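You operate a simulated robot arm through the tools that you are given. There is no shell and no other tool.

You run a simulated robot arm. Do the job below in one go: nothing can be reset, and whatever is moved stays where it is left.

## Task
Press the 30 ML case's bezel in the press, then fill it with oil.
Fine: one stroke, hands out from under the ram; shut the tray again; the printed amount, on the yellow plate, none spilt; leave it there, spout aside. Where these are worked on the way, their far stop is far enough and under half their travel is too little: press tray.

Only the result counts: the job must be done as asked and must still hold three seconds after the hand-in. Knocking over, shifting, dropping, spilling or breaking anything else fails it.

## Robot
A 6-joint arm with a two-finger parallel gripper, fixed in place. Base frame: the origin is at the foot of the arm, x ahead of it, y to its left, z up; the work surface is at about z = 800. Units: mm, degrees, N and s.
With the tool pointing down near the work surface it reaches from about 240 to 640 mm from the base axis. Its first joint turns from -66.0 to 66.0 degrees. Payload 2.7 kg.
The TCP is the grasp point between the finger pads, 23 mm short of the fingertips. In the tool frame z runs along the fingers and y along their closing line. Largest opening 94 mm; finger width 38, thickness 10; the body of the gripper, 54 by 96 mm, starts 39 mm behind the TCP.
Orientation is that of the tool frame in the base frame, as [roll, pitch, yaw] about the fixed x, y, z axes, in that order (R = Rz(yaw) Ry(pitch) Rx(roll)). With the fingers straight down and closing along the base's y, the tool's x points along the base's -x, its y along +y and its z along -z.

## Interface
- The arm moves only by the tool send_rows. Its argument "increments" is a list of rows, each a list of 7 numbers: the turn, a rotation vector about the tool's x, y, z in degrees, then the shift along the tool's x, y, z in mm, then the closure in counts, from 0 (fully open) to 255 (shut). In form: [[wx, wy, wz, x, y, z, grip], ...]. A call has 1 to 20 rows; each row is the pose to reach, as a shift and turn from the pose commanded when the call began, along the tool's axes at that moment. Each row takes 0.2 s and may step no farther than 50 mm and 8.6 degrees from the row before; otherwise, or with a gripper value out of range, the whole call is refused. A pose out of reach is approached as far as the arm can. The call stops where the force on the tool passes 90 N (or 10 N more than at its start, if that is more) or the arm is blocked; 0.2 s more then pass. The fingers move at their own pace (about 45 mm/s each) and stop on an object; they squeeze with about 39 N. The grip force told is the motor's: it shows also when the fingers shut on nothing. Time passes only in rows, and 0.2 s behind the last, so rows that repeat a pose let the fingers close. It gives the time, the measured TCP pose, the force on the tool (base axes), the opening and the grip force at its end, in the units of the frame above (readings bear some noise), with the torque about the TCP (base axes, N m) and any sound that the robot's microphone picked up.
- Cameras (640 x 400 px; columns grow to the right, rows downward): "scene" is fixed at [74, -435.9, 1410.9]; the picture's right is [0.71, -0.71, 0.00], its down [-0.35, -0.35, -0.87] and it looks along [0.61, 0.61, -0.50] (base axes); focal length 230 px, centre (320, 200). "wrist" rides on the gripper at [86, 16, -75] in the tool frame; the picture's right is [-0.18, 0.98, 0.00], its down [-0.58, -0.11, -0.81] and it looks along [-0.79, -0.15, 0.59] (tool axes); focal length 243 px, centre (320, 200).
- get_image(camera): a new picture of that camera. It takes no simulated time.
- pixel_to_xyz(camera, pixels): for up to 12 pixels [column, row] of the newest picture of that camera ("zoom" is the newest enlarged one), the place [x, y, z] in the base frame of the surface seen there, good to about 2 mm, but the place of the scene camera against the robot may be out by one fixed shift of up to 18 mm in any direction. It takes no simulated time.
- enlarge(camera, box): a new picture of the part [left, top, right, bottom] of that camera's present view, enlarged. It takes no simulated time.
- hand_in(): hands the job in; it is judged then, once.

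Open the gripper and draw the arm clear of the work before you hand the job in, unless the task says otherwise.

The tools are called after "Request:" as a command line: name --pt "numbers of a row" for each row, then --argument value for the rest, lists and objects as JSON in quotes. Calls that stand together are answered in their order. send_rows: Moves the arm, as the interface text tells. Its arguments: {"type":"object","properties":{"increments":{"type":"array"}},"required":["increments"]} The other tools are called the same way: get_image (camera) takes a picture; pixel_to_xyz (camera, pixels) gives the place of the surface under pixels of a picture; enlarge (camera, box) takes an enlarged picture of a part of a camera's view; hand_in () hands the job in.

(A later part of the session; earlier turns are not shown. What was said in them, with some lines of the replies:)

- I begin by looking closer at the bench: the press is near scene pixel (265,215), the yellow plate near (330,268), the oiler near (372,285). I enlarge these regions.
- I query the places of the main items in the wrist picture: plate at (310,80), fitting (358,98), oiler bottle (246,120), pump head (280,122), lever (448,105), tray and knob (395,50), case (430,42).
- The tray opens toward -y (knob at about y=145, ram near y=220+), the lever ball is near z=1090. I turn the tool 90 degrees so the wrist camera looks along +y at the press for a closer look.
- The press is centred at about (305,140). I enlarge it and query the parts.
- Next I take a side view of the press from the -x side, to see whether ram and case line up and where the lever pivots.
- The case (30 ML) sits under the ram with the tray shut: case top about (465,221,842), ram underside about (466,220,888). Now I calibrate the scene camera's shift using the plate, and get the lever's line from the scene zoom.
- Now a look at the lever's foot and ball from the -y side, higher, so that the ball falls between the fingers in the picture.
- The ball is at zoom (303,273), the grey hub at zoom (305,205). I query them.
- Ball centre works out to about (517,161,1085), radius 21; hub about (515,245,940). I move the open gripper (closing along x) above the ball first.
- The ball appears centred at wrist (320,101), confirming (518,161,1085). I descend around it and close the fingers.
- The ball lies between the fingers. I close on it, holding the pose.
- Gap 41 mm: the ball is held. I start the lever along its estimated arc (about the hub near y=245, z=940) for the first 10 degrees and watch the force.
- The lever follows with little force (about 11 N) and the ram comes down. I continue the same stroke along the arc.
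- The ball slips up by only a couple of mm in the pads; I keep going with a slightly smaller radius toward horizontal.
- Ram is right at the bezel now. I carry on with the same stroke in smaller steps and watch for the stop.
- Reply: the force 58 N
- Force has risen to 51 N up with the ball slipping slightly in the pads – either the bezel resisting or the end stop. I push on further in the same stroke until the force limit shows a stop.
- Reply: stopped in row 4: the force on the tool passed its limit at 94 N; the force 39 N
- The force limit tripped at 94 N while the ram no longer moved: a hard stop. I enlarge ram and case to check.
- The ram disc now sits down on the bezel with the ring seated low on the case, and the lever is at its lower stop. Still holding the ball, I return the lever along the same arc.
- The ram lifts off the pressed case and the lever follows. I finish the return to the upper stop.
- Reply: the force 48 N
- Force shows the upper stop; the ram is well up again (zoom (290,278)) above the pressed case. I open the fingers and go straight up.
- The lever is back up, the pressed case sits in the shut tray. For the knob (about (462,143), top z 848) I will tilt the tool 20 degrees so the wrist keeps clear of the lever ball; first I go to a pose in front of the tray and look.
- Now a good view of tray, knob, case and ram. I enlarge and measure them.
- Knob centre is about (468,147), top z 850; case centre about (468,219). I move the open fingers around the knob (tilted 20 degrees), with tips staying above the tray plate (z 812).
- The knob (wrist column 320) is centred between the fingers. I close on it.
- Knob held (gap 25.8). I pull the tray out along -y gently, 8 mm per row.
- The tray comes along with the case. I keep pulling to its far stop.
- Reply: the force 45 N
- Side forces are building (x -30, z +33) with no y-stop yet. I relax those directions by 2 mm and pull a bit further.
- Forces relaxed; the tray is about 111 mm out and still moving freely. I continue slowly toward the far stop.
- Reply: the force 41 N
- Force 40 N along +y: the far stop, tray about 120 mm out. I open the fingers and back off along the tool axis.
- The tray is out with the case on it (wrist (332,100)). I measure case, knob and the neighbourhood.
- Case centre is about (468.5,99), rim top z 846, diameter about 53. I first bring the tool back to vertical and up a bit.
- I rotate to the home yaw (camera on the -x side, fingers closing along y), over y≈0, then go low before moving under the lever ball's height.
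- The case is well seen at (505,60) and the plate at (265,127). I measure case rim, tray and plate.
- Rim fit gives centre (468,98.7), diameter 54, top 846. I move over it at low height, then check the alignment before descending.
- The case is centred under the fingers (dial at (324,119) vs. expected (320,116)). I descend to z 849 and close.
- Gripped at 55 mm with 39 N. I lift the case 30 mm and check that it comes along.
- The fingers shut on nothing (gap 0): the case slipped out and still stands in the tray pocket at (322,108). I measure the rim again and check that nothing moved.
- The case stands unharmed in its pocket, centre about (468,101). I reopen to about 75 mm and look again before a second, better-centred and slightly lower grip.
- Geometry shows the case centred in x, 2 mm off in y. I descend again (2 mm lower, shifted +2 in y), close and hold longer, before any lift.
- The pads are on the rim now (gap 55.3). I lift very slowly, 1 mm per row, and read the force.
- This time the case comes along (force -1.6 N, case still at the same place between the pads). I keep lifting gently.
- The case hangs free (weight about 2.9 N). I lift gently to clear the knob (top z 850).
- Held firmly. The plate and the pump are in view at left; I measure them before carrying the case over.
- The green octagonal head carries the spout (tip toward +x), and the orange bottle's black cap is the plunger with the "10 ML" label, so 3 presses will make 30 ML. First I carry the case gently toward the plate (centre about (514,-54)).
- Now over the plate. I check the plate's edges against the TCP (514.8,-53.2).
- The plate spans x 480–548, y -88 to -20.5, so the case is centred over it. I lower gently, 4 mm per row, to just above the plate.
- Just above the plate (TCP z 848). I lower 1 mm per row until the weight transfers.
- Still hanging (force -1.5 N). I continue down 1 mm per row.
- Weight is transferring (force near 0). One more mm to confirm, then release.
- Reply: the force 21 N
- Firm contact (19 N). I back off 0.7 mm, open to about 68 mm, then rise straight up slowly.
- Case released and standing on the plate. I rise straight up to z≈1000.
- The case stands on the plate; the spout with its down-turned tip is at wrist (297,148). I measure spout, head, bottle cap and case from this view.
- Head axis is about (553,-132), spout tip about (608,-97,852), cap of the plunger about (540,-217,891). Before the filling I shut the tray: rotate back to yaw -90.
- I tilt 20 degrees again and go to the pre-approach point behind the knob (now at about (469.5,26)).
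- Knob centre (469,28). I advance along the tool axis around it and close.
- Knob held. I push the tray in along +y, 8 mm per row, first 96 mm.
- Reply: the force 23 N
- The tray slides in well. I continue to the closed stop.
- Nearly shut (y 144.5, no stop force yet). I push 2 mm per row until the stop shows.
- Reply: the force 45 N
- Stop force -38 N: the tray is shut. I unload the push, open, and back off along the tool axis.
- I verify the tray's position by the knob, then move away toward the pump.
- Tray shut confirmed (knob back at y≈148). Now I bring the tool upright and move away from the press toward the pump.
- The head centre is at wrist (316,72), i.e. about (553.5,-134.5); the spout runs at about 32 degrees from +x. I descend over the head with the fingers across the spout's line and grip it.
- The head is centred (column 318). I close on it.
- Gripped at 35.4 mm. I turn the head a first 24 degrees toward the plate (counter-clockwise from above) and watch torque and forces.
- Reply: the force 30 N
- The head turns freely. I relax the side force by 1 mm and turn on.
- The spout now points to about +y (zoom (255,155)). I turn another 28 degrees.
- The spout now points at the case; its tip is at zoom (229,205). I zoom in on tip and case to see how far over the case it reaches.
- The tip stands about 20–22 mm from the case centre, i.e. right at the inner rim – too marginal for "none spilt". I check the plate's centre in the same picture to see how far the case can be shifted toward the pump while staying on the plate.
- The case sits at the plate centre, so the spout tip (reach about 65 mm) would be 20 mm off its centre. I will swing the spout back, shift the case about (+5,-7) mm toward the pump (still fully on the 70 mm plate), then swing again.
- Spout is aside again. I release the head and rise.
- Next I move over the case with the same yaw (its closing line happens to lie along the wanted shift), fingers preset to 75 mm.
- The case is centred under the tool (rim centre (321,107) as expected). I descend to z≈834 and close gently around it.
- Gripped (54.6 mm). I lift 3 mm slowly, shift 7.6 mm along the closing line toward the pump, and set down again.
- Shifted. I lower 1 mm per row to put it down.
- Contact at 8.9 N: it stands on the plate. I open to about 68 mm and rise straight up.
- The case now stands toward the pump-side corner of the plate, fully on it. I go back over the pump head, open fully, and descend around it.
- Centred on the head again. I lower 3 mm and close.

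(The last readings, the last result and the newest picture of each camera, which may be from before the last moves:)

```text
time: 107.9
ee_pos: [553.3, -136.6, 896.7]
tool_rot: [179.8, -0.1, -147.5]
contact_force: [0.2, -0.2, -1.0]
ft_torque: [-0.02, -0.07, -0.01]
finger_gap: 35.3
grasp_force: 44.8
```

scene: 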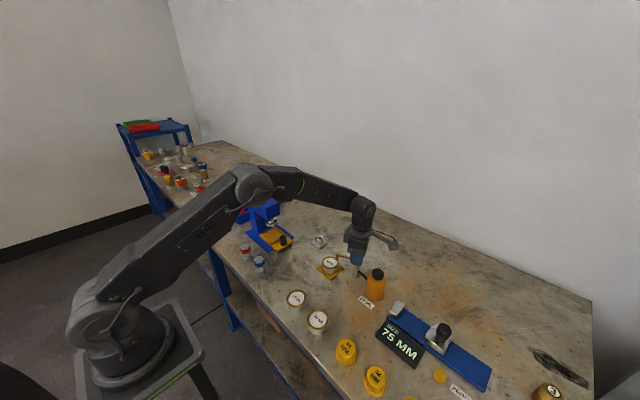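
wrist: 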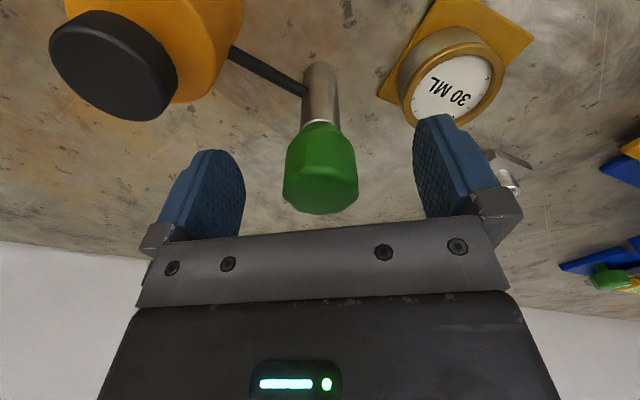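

I turn the head counter-clockwise by 84 degrees, small rows.

Request:
send_rows --pt "0 0 -7 0 0 0 255" --pt "0 0 -14 0 0 0 255" --pt "0 0 -21 0 0 0 255" --pt "0 0 -28 0 0 0 255" --pt "0 0 -35 0 0 0 255" --pt "0 0 -42 0 0 0 255" --pt "0 0 -49 0 0 0 255" --pt "0 0 -56 0 0 0 255" --pt "0 0 -63 0 0 0 255" --pt "0 0 -70 0 0 0 255" --pt "0 0 -77 0 0 0 255" --pt "0 0 -84 0 0 0 255" --pt "0 0 -84 0 0 0 255"

Request:
enlarge --camera "scene" --box '[315, 240, 375, 290]'

Request:
pixel_to_xyz --camera "zoom" --pixels '[[212, 185], [160, 200], [285, 200], [217, 136], [222, 236], [280, 170], [280, 150], [285, 130], [320, 140], [360, 150]]'

```text
time: 110.7
ee_pos: [554.7, -135.6, 898.0]
tool_rot: [-179.8, -0.1, -63.5]
contact_force: [23.4, -12.6, -0.6]
ft_torque: [0.44, -0.14, -0.02]
finger_gap: 35.4
grasp_force: 45.1
```

```text
8.00 times, centred on (345, 265) of scene
```

zoom: 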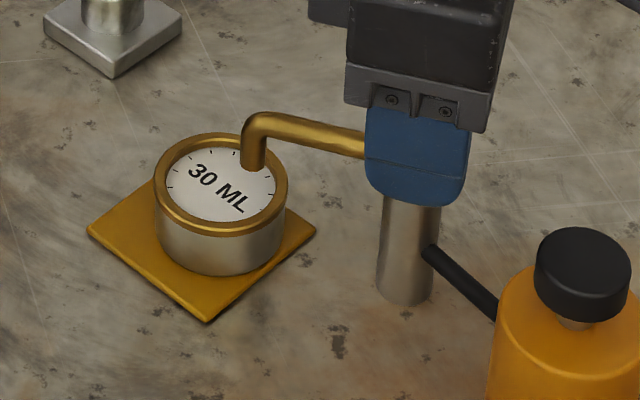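

```text
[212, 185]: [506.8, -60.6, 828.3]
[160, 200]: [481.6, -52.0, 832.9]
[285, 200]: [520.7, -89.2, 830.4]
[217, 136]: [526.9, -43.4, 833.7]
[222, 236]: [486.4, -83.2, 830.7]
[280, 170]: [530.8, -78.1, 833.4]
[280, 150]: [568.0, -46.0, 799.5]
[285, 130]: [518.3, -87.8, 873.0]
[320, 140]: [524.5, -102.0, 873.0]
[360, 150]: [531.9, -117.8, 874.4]
```

Request:
pixel_to_xyz --camera "zoom" --pixels '[[255, 166], [250, 160], [260, 160], [255, 145], [248, 135], [265, 120], [245, 165], [264, 165]]'

Request:
enlarge --camera "scene" --box '[325, 245, 355, 275]'

```text
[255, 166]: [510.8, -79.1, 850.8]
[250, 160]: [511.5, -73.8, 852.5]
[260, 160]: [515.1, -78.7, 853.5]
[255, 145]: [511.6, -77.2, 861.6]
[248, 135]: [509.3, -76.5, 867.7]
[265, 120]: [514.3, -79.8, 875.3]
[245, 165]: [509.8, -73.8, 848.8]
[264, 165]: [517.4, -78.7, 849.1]
```

```text
13.33 times, centred on (340, 260) of scene
```

zoom: 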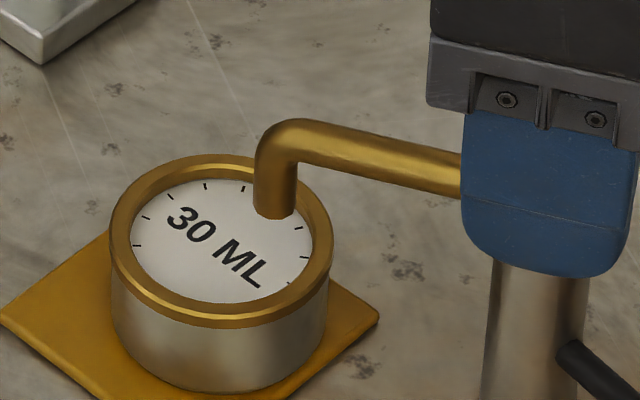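

The tip is now about 13 mm off the case centre, well inside the inner rim (22 mm). I unload the side force, open the fingers and rise.

Request:
send_rows --pt "0 0 0 0.9 -0.7 0 255" --pt "0 0 0 0.9 -0.7 0 0" --pt "0 0 0 0.9 -0.7 0 0" --pt "0 0 0 0.9 -0.7 0 0" --pt "0 0 0 0.9 -0.7 0 0" --pt "0 0 0 0.9 -0.7 -30 0" --pt "0 0 0 0.9 -0.7 -70 0" --pt "0 0 0 0.9 -0.7 -105 0"

Request:
get_image --camera "wrist"

Request:
enlarge --camera "scene" --box '[315, 230, 395, 300]'

```text
time: 112.5
ee_pos: [556.4, -139.2, 1004.1]
tool_rot: [179.7, 0.2, -63.5]
contact_force: [-0.2, 0.6, -0.8]
ft_torque: [-0.01, 0.02, 0.05]
finger_gap: 94.1
grasp_force: 0.0
```

```text
taken
```

wrist: 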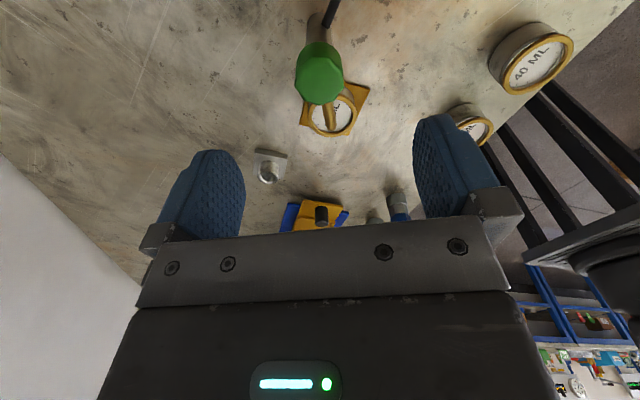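

```text
5.71 times, centred on (355, 265) of scene
```

zoom: 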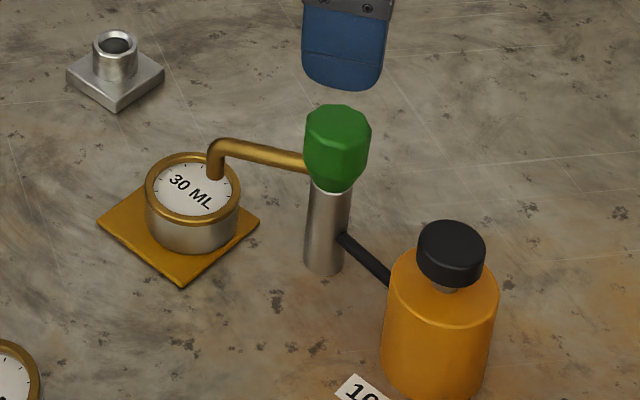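

From above, the spout (wrist (330,115)) runs onto the case. I zoom to check.

Request:
enlarge --camera "wrist" --box '[270, 20, 400, 150]'

```text
3.08 times, centred on (335, 85) of wrist
```

zoom: 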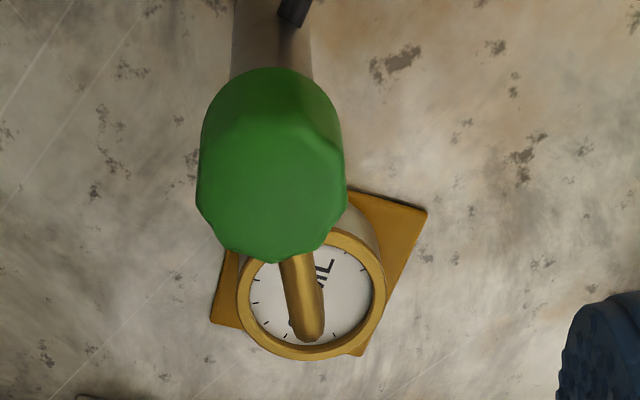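

The spout lies right over the case. Now I close the fingers and move over the plunger cap (about (539,-217), top z 891), staying high.

Request:
send_rows --pt "0 0 0 15 12 0 255" --pt "0 0 0 31 25 0 255" --pt "0 0 0 47 38 0 255" --pt "0 0 0 62.7 50.2 0 255" --pt "0 0 0 62.7 50.2 0 255" --pt "0 0 0 62.7 50.2 0 255"

Request:
get_image --camera "wrist"

Request:
enlarge --camera "wrist" --box '[240, 0, 400, 130]'

```text
time: 113.9
ee_pos: [537.7, -215.7, 1001.7]
tool_rot: [179.9, 0.2, -63.6]
contact_force: [0.2, 0.1, 0.6]
ft_torque: [0.02, -0.01, 0.01]
finger_gap: 0.1
grasp_force: 33.6
```

```text
taken
```

wrist: 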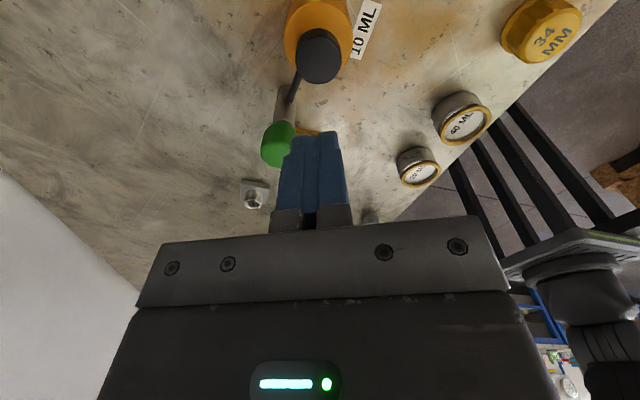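

```text
3.08 times, centred on (320, 65) of wrist
```

zoom: 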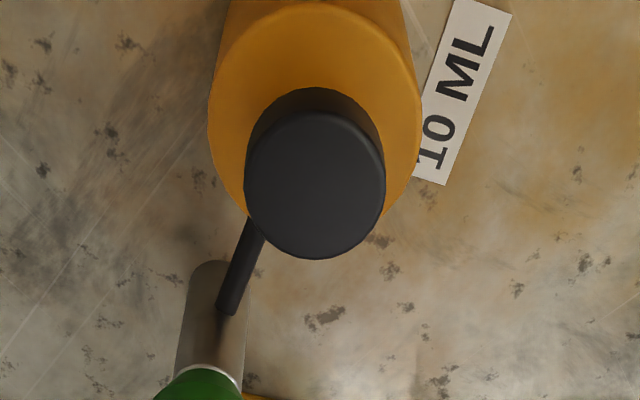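

The cap centre is at wrist (318,59.5), i.e. 4 mm toward the camera side from the tool axis. I correct, and descend to just above the cap.

Request:
send_rows --pt "0 0 0 4 -1 10 255" --pt "0 0 0 4 -1 35 255" --pt "0 0 0 4 -1 60 255" --pt "0 0 0 4 -1 75 255" --pt "0 0 0 4 -1 80 255"

Request:
get_image --camera "wrist"

Request:
enlarge --camera "scene" --box '[320, 220, 420, 310]'

```text
time: 115.1
ee_pos: [540.6, -219.6, 922.2]
tool_rot: [-180.0, 0.2, -63.6]
contact_force: [-0.3, -0.4, -0.7]
ft_torque: [0.01, 0.02, 0.0]
finger_gap: 0.0
grasp_force: 38.9
```

```text
taken
```

wrist: 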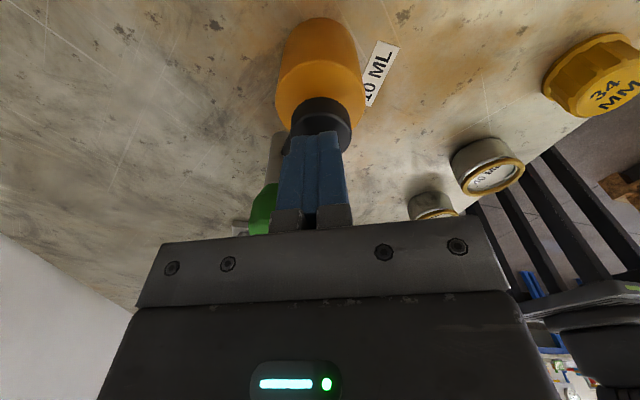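

```text
4.44 times, centred on (370, 265) of scene
```

zoom: 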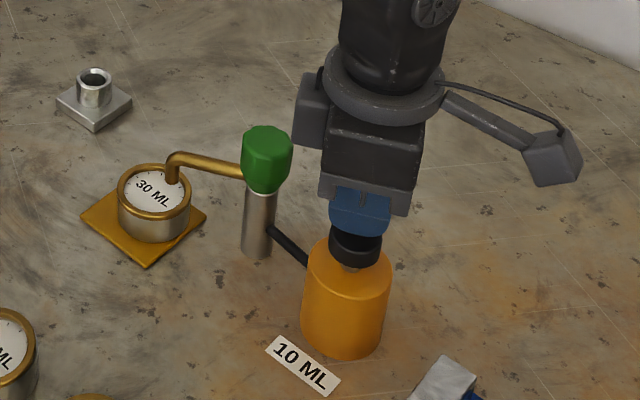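

Fingers are right over the cap. I press down in one smooth stroke, 3 mm per row, letting the force limit catch the end stop.

Request:
send_rows --pt "0 0 0 0 0 4 255" --pt "0 0 0 0 0 7 255" --pt "0 0 0 0 0 10 255" --pt "0 0 0 0 0 13 255" --pt "0 0 0 0 0 16 255"

Request:
enlarge --camera "scene" --box '[320, 220, 420, 310]'

```text
time: 116.3
ee_pos: [540.3, -218.8, 905.8]
tool_rot: [179.8, 0.2, -63.5]
contact_force: [0.9, 1.4, 2.6]
ft_torque: [0.01, -0.03, -0.01]
finger_gap: 0.1
grasp_force: 39.3
heard: click
```

```text
4.44 times, centred on (370, 265) of scene
```

zoom: 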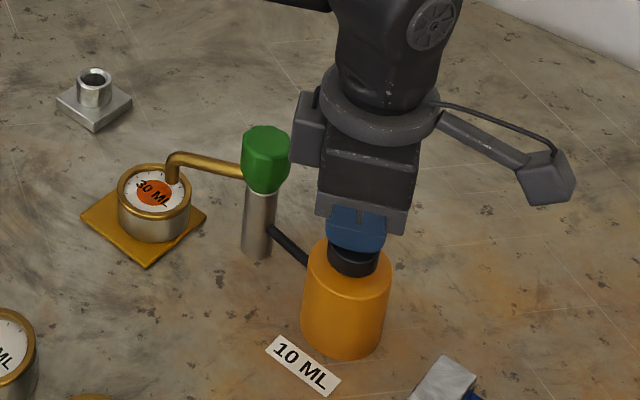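

A click, and an orange oil disc appears in the case: first 10 ML landed inside. I lift to let the cap return.

Request:
send_rows --pt "0 0 0 0 0 -4 255" --pt "0 0 0 0 0 -9 255" --pt "0 0 0 0 0 -14 255" --pt "0 0 0 0 0 -19 255" --pt "0 0 0 0 0 -19 255" --pt "0 0 0 0 0 -19 255"

Request:
enlarge --camera "scene" --box '[320, 220, 420, 310]'

Request:
enlarge --camera "scene" --box '[320, 245, 370, 285]'

```text
time: 117.7
ee_pos: [541.3, -217.2, 925.1]
tool_rot: [179.8, 0.2, -63.5]
contact_force: [-0.6, 0.2, -0.1]
ft_torque: [0.01, 0.0, 0.01]
finger_gap: 0.1
grasp_force: 38.8
```

```text
4.44 times, centred on (370, 265) of scene
```

zoom: 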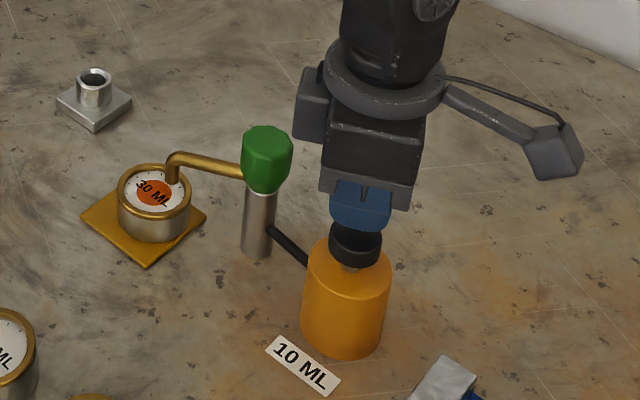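

```text
10.00 times, centred on (345, 265) of scene
```

zoom: 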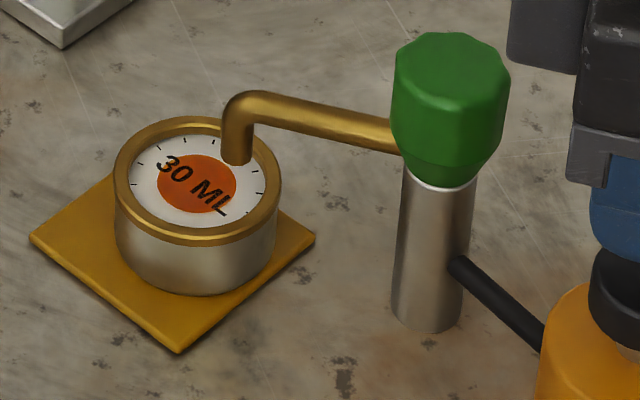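

The cap is back up; the disc covers about a third of the dial (10 of 30 ML). Second identical stroke and release.

Request:
send_rows --pt "0 0 0 0 0 4 255" --pt "0 0 0 0 0 7 255" --pt "0 0 0 0 0 10 255" --pt "0 0 0 0 0 13 255" --pt "0 0 0 0 0 16 255" --pt "0 0 0 0 0 19 255"

Request:
enlarge --camera "scene" --box '[320, 245, 370, 285]'

```text
time: 119.1
ee_pos: [541.0, -218.2, 905.4]
tool_rot: [179.8, 0.1, -63.5]
contact_force: [0.7, 1.9, 2.1]
ft_torque: [0.02, -0.03, -0.01]
finger_gap: 0.0
grasp_force: 39.2
heard: click
```

```text
10.00 times, centred on (345, 265) of scene
```

zoom: 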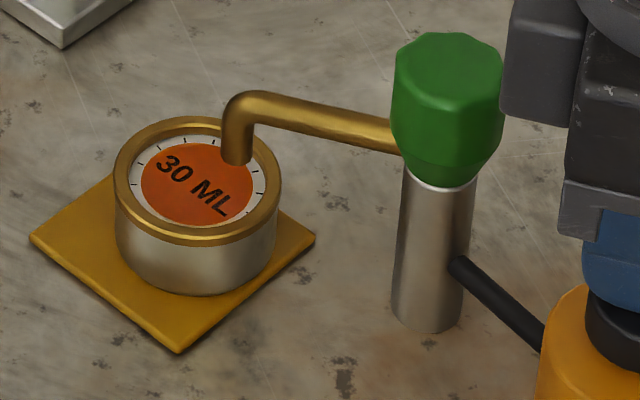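

Second click; the disc grew to two thirds. I release the cap.

Request:
send_rows --pt "0 0 0 0 0 -4 255" --pt "0 0 0 0 0 -9 255" --pt "0 0 0 0 0 -14 255" --pt "0 0 0 0 0 -19 255" --pt "0 0 0 0 0 -19 255" --pt "0 0 0 0 0 -19 255"

Request:
enlarge --camera "scene" --box '[320, 220, 420, 310]'

```text
time: 120.5
ee_pos: [541.4, -218.3, 925.2]
tool_rot: [179.7, 0.3, -63.5]
contact_force: [0.1, -0.2, -0.4]
ft_torque: [0.02, 0.02, 0.01]
finger_gap: 0.1
grasp_force: 39.1
```

```text
4.44 times, centred on (370, 265) of scene
```

zoom: 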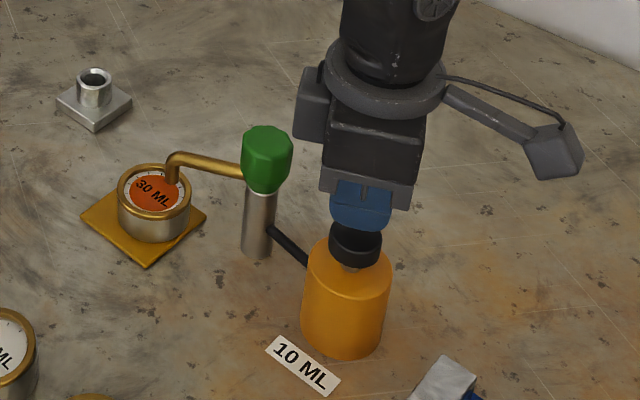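

Third and last stroke.

Request:
send_rows --pt "0 0 0 0 0 4 255" --pt "0 0 0 0 0 7 255" --pt "0 0 0 0 0 10 255" --pt "0 0 0 0 0 13 255" --pt "0 0 0 0 0 16 255" --pt "0 0 0 0 0 19 255"

Request:
enlarge --camera "scene" --box '[320, 245, 370, 285]'

```text
time: 121.9
ee_pos: [541.2, -219.2, 905.6]
tool_rot: [179.8, 0.0, -63.5]
contact_force: [1.3, -1.4, 2.8]
ft_torque: [0.0, -0.02, 0.05]
finger_gap: 0.0
grasp_force: 39.2
heard: click
```

```text
10.00 times, centred on (345, 265) of scene
```

zoom: 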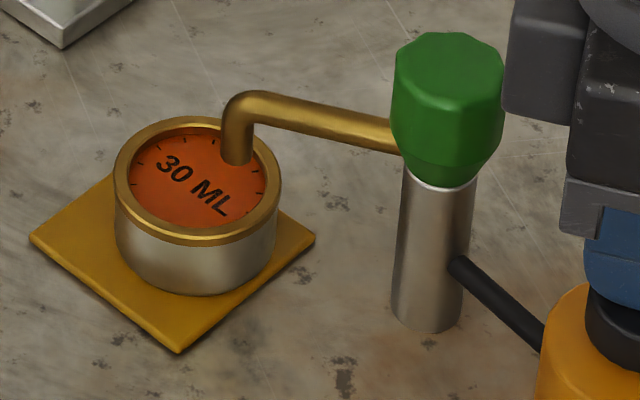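

Third click: the dial is fully covered, 30 ML, nothing outside. I lift off the cap and go up.

Request:
send_rows --pt "0 0 0 0 0 -4 255" --pt "0 0 0 0 0 -10 255" --pt "0 0 0 0 0 -19 255" --pt "0 0 0 0 0 -40 255" --pt "0 0 0 0 0 -70 255" --pt "0 0 0 0 0 -98 255" --pt "0 0 0 -17 -12 -98 255" --pt "0 0 0 -34 -24 -98 100" --pt "0 0 0 -51 -37 -98 0" --pt "0 0 0 -68 -49 -98 0" --pt "0 0 0 -68 -49 -98 0" --pt "0 0 0 -68 -49 -98 0"

Request:
get_image --camera "wrist"

Request:
enlarge --camera "scene" --box '[320, 220, 420, 310]'

```text
time: 124.5
ee_pos: [552.6, -136.9, 1003.8]
tool_rot: [179.8, 0.2, -63.5]
contact_force: [0.5, 0.2, 0.5]
ft_torque: [0.03, -0.02, -0.01]
finger_gap: 94.1
grasp_force: 0.1
```

```text
taken
```

wrist: 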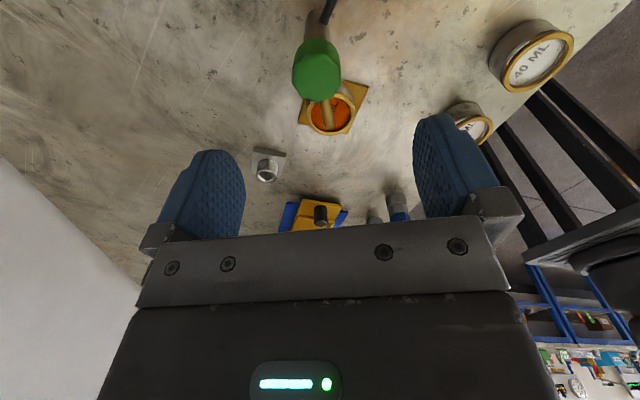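

```text
4.44 times, centred on (370, 265) of scene
```

zoom: 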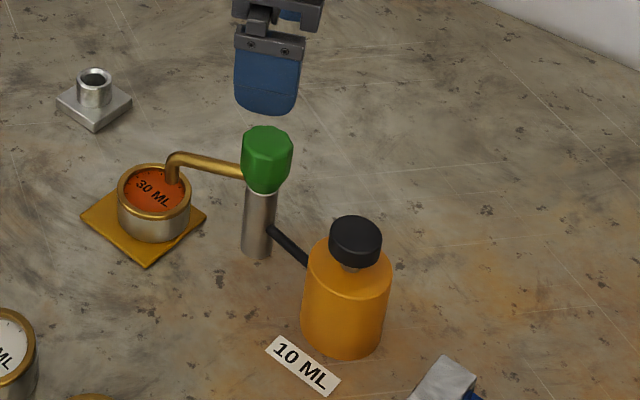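

I descend around the head again (correcting 2 mm along the closing line) and close.

Request:
send_rows --pt "0 0 0 0 -2.3 30 0" --pt "0 0 0 0 -2.3 60 0" --pt "0 0 0 0 -2.3 90 0" --pt "0 0 0 0 -2.3 106 0" --pt "0 0 0 0 -2.3 106 0" --pt "0 0 0 0 -2.3 106 255" --pt "0 0 0 0 -2.3 106 255" --pt "0 0 0 0 -2.3 106 255" --pt "0 0 0 0 -2.3 106 255" --pt "0 0 0 0 -2.3 106 255" --pt "0 0 0 0 -2.3 106 255"

Request:
get_image --camera "wrist"

Request:
enlarge --camera "scene" --box '[320, 230, 400, 300]'

```text
time: 126.9
ee_pos: [554.7, -136.1, 896.6]
tool_rot: [179.8, 0.2, -63.5]
contact_force: [-6.7, -1.5, 1.3]
ft_torque: [0.05, 0.1, -0.04]
finger_gap: 35.3
grasp_force: 45.7
```

```text
taken
```

wrist: 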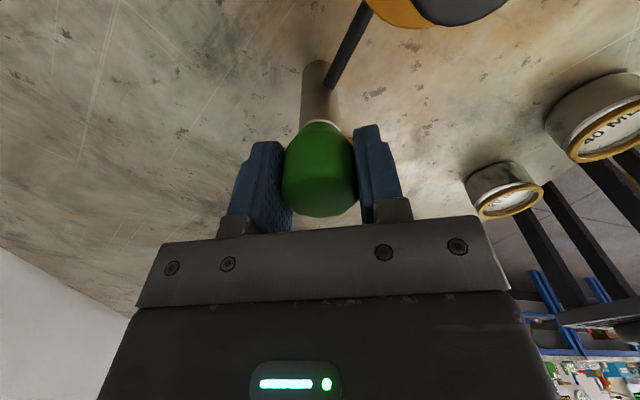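

```text
5.71 times, centred on (360, 265) of scene
```

zoom: 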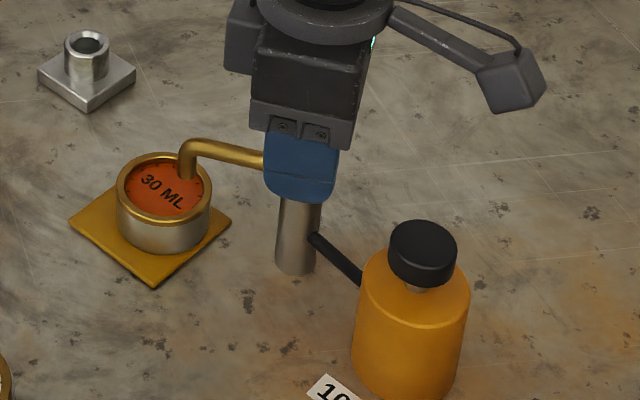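

Head gripped. I turn it back clockwise by 84 degrees so that the spout goes aside as it was.

Request:
send_rows --pt "0 0 7 0 0 0 255" --pt "0 0 14 0 0 0 255" --pt "0 0 21 0 0 0 255" --pt "0 0 28 0 0 0 255" --pt "0 0 35 0 0 0 255" --pt "0 0 42 0 0 0 255" --pt "0 0 49 0 0 0 255" --pt "0 0 56 0 0 0 255" --pt "0 0 63 0 0 0 255" --pt "0 0 70 0 0 0 255" --pt "0 0 77 0 0 0 255" --pt "0 0 84 0 0 0 255" --pt "0 0 84 0 0 0 255"

Request:
enlarge --camera "scene" --box '[320, 230, 400, 300]'

```text
time: 129.7
ee_pos: [556.1, -135.6, 896.4]
tool_rot: [179.7, -0.4, -147.7]
contact_force: [-16.7, -2.8, -5.6]
ft_torque: [0.11, -0.24, 0.0]
finger_gap: 35.1
grasp_force: 45.2
```

```text
5.71 times, centred on (360, 265) of scene
```

zoom: 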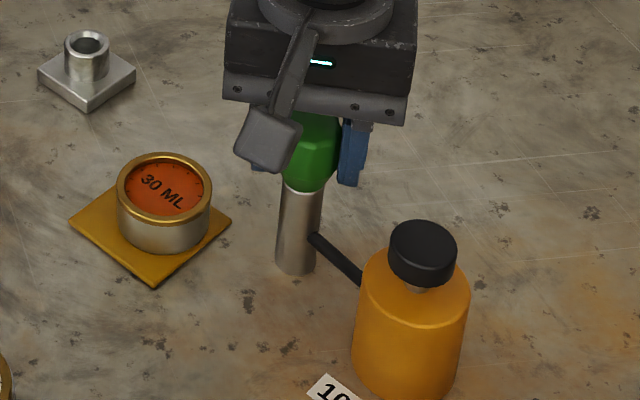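

The spout is aside again and the filled case untouched. I open partway, and rise straight up clear of the pump.

Request:
send_rows --pt "0 0 0 0 0 0 90" --pt "0 0 0 0 0 0 90" --pt "0 0 0 0 0 0 90" --pt "0 0 0 0 0 0 90" --pt "0 0 0 0 0 -25 90" --pt "0 0 0 0 0 -65 90" --pt "0 0 0 0 0 -105 90" --pt "0 0 0 0 0 -150 0" --pt "0 0 0 0 0 -195 0"

Request:
get_image --camera "wrist"

Request:
get_image --camera "scene"

Request:
enlarge --camera "scene" --box '[230, 160, 410, 310]'

```text
time: 131.7
ee_pos: [555.7, -133.3, 1093.9]
tool_rot: [179.9, -0.2, -147.4]
contact_force: [-0.1, -1.0, -1.0]
ft_torque: [0.02, 0.02, 0.03]
finger_gap: 93.9
grasp_force: 0.0
```

```text
taken
```

wrist: 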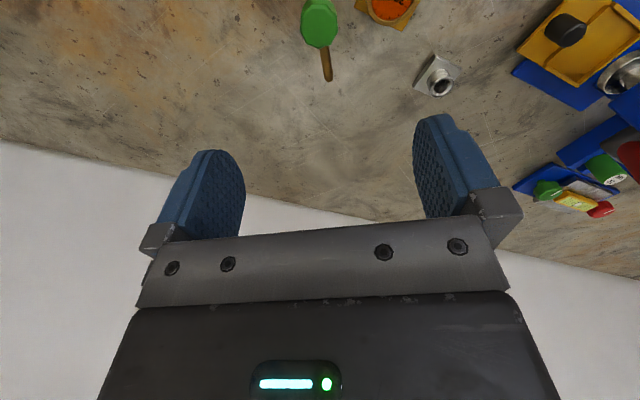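

```text
taken
```

scene: 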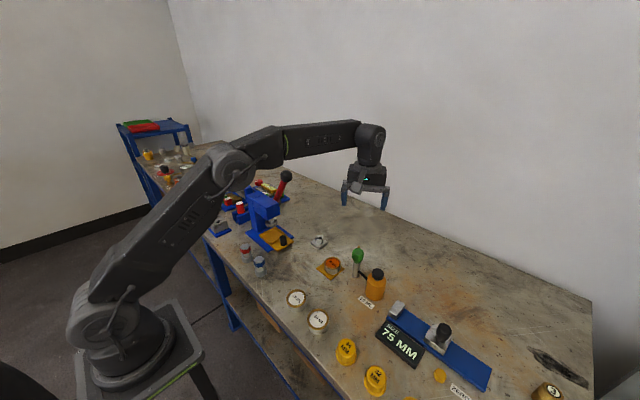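

```text
2.67 times, centred on (320, 235) of scene
```

zoom: 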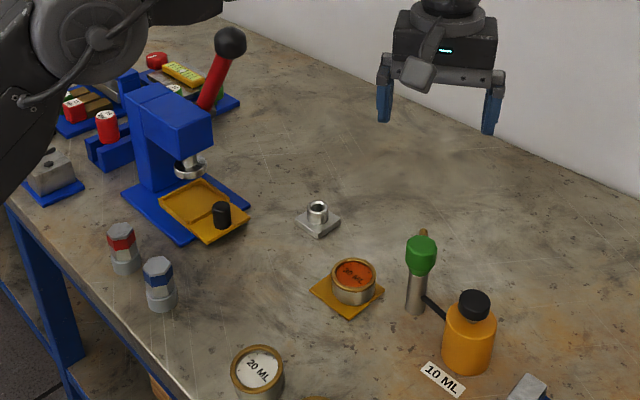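

All parts look done. Before handing in I verify details: the pressed bezel compared with the other cases, the closed tray, and the spout.

Request:
enlarge --camera "scene" --box '[310, 245, 350, 285]'

Request:
enlarge --camera "scene" --box '[280, 280, 340, 340]'

Request:
enlarge --camera "scene" --box '[235, 165, 305, 260]'

Request:
pixel_to_xyz --camera "scene" --pixels '[[282, 239], [285, 176], [332, 263], [331, 272], [326, 263], [340, 266], [297, 298], [296, 307], [318, 319], [317, 329], [289, 296], [310, 316]]'

```text
10.00 times, centred on (330, 265) of scene
```

zoom: 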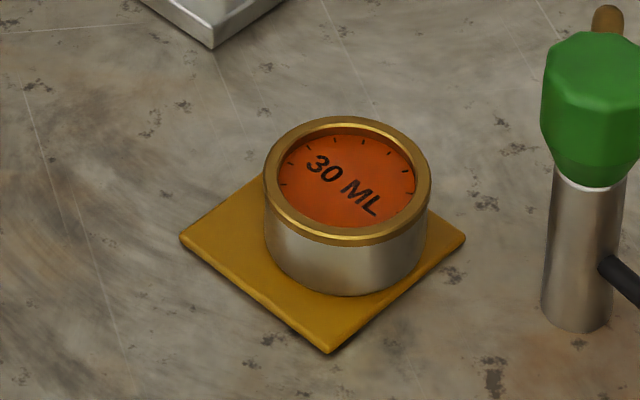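

```text
6.67 times, centred on (310, 310) of scene
```

zoom: 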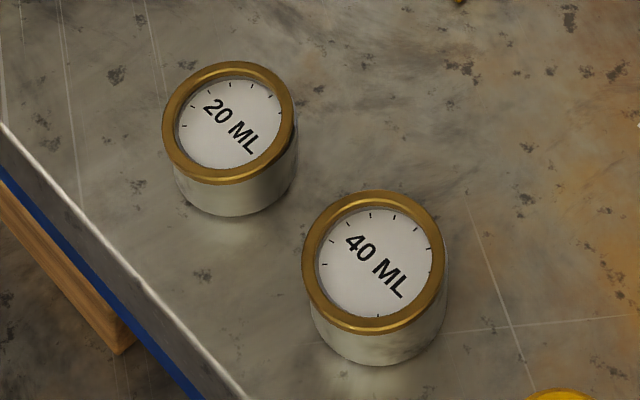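

```text
4.21 times, centred on (270, 212) of scene
```

zoom: 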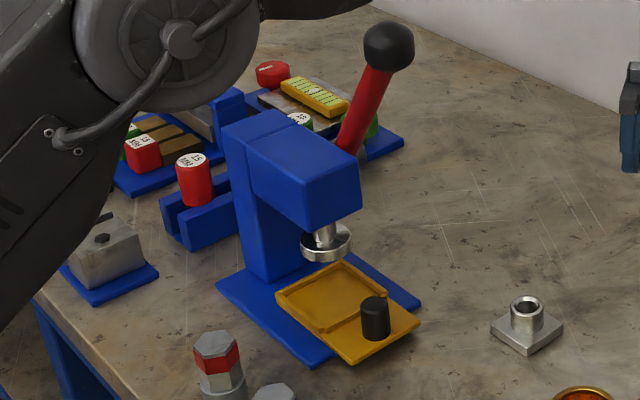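

```text
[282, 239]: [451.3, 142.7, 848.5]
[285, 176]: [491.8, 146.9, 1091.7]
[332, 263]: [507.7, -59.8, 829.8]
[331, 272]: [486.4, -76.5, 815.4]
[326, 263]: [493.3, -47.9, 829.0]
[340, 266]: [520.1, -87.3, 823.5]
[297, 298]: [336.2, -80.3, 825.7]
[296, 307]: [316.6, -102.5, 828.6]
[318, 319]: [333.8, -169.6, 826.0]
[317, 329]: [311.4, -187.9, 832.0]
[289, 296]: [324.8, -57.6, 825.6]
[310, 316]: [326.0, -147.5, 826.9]
```

The 30 ML bezel sits flush (the 20/40 ML ones still stand proud), the tray knob is back at its original place, the lever is up, the spout aside. I draw the arm up and back to a clear pose.

Request:
send_rows --pt "0 0 0 0 0 -30 0" --pt "0 0 0 12 20 -55 0" --pt "0 0 0 25 42 -80 0" --pt "0 0 0 40 65 -100 0" --pt "0 0 0 55 90 -115 0" --pt "0 0 0 69 115 -125 0" --pt "0 0 0 69 115 -125 0"

Request:
get_image --camera "scene"

Request:
enlarge --camera "scene" --box '[230, 160, 410, 310]'

```text
time: 133.3
ee_pos: [436.7, -72.1, 1217.6]
tool_rot: [179.7, -0.2, -147.5]
contact_force: [0.1, 0.2, 0.6]
ft_torque: [0.01, -0.01, -0.02]
finger_gap: 94.2
grasp_force: 0.1
```

```text
taken
```

scene: 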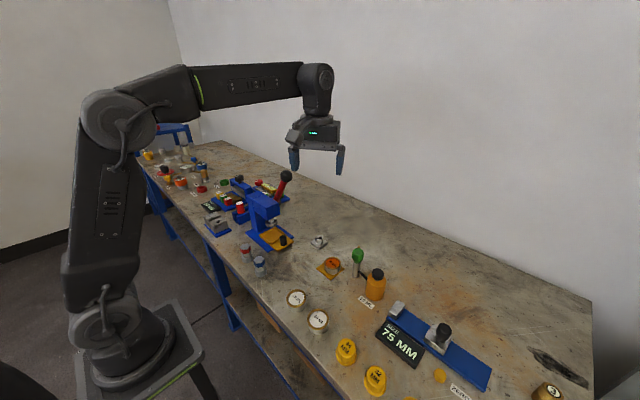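

```text
2.67 times, centred on (320, 235) of scene
```

zoom: 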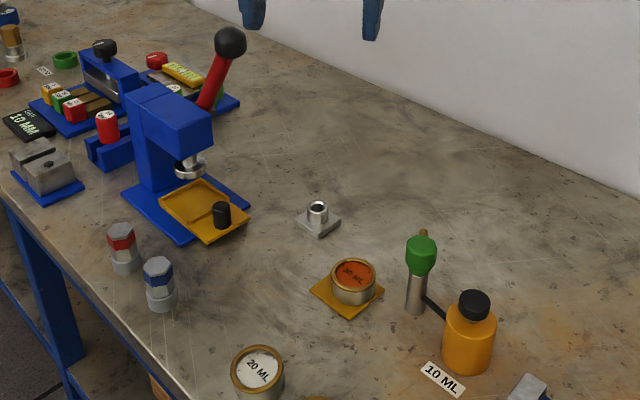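

The final scene picture shows the tray shut, the lever up, the filled 30 ML case on the yellow plate, the spout aside, everything else in place, and the arm clear with the gripper open. I hand the job in.

Request:
hand_in

```text
The job is handed in.
```

The 30 ML case has its bezel pressed, holds 30 ML of oil and is standing on the yellow plate. The job is handed in; I don't have the verdict.

- **Pressing:** I gave one full lever stroke to the lower stop, with the gripper on the lever ball and clear of the ram. No click was heard on the stroke. I judged the bezel seated from the 94 N stop and from it sitting flush, while the 20 and 40 ML bezels still stand proud.
- **Tray:** I pulled it out to its far stop to take the case, then pushed it shut again. The knob is back where it started.
- **First grip slipped:** The case slid out of the fingers on my first lift and stayed in its tray pocket. A slower second lift held.
- **Position on the plate:** The case is not centred. The spout fell about 20 mm short of the plate's centre, so I moved the case about 8 mm toward the pump. As near as I could measure, it is still entirely on the plate, but close to that edge.
- **Filling:** I made three presses at 10 ML each, with a click on every one. Oil now covers the whole dial, and I saw none outside the case.
- **At hand-in:** The spout was turned aside again, the lever was up, and the arm was clear with the gripper open. I saw nothing else moved.
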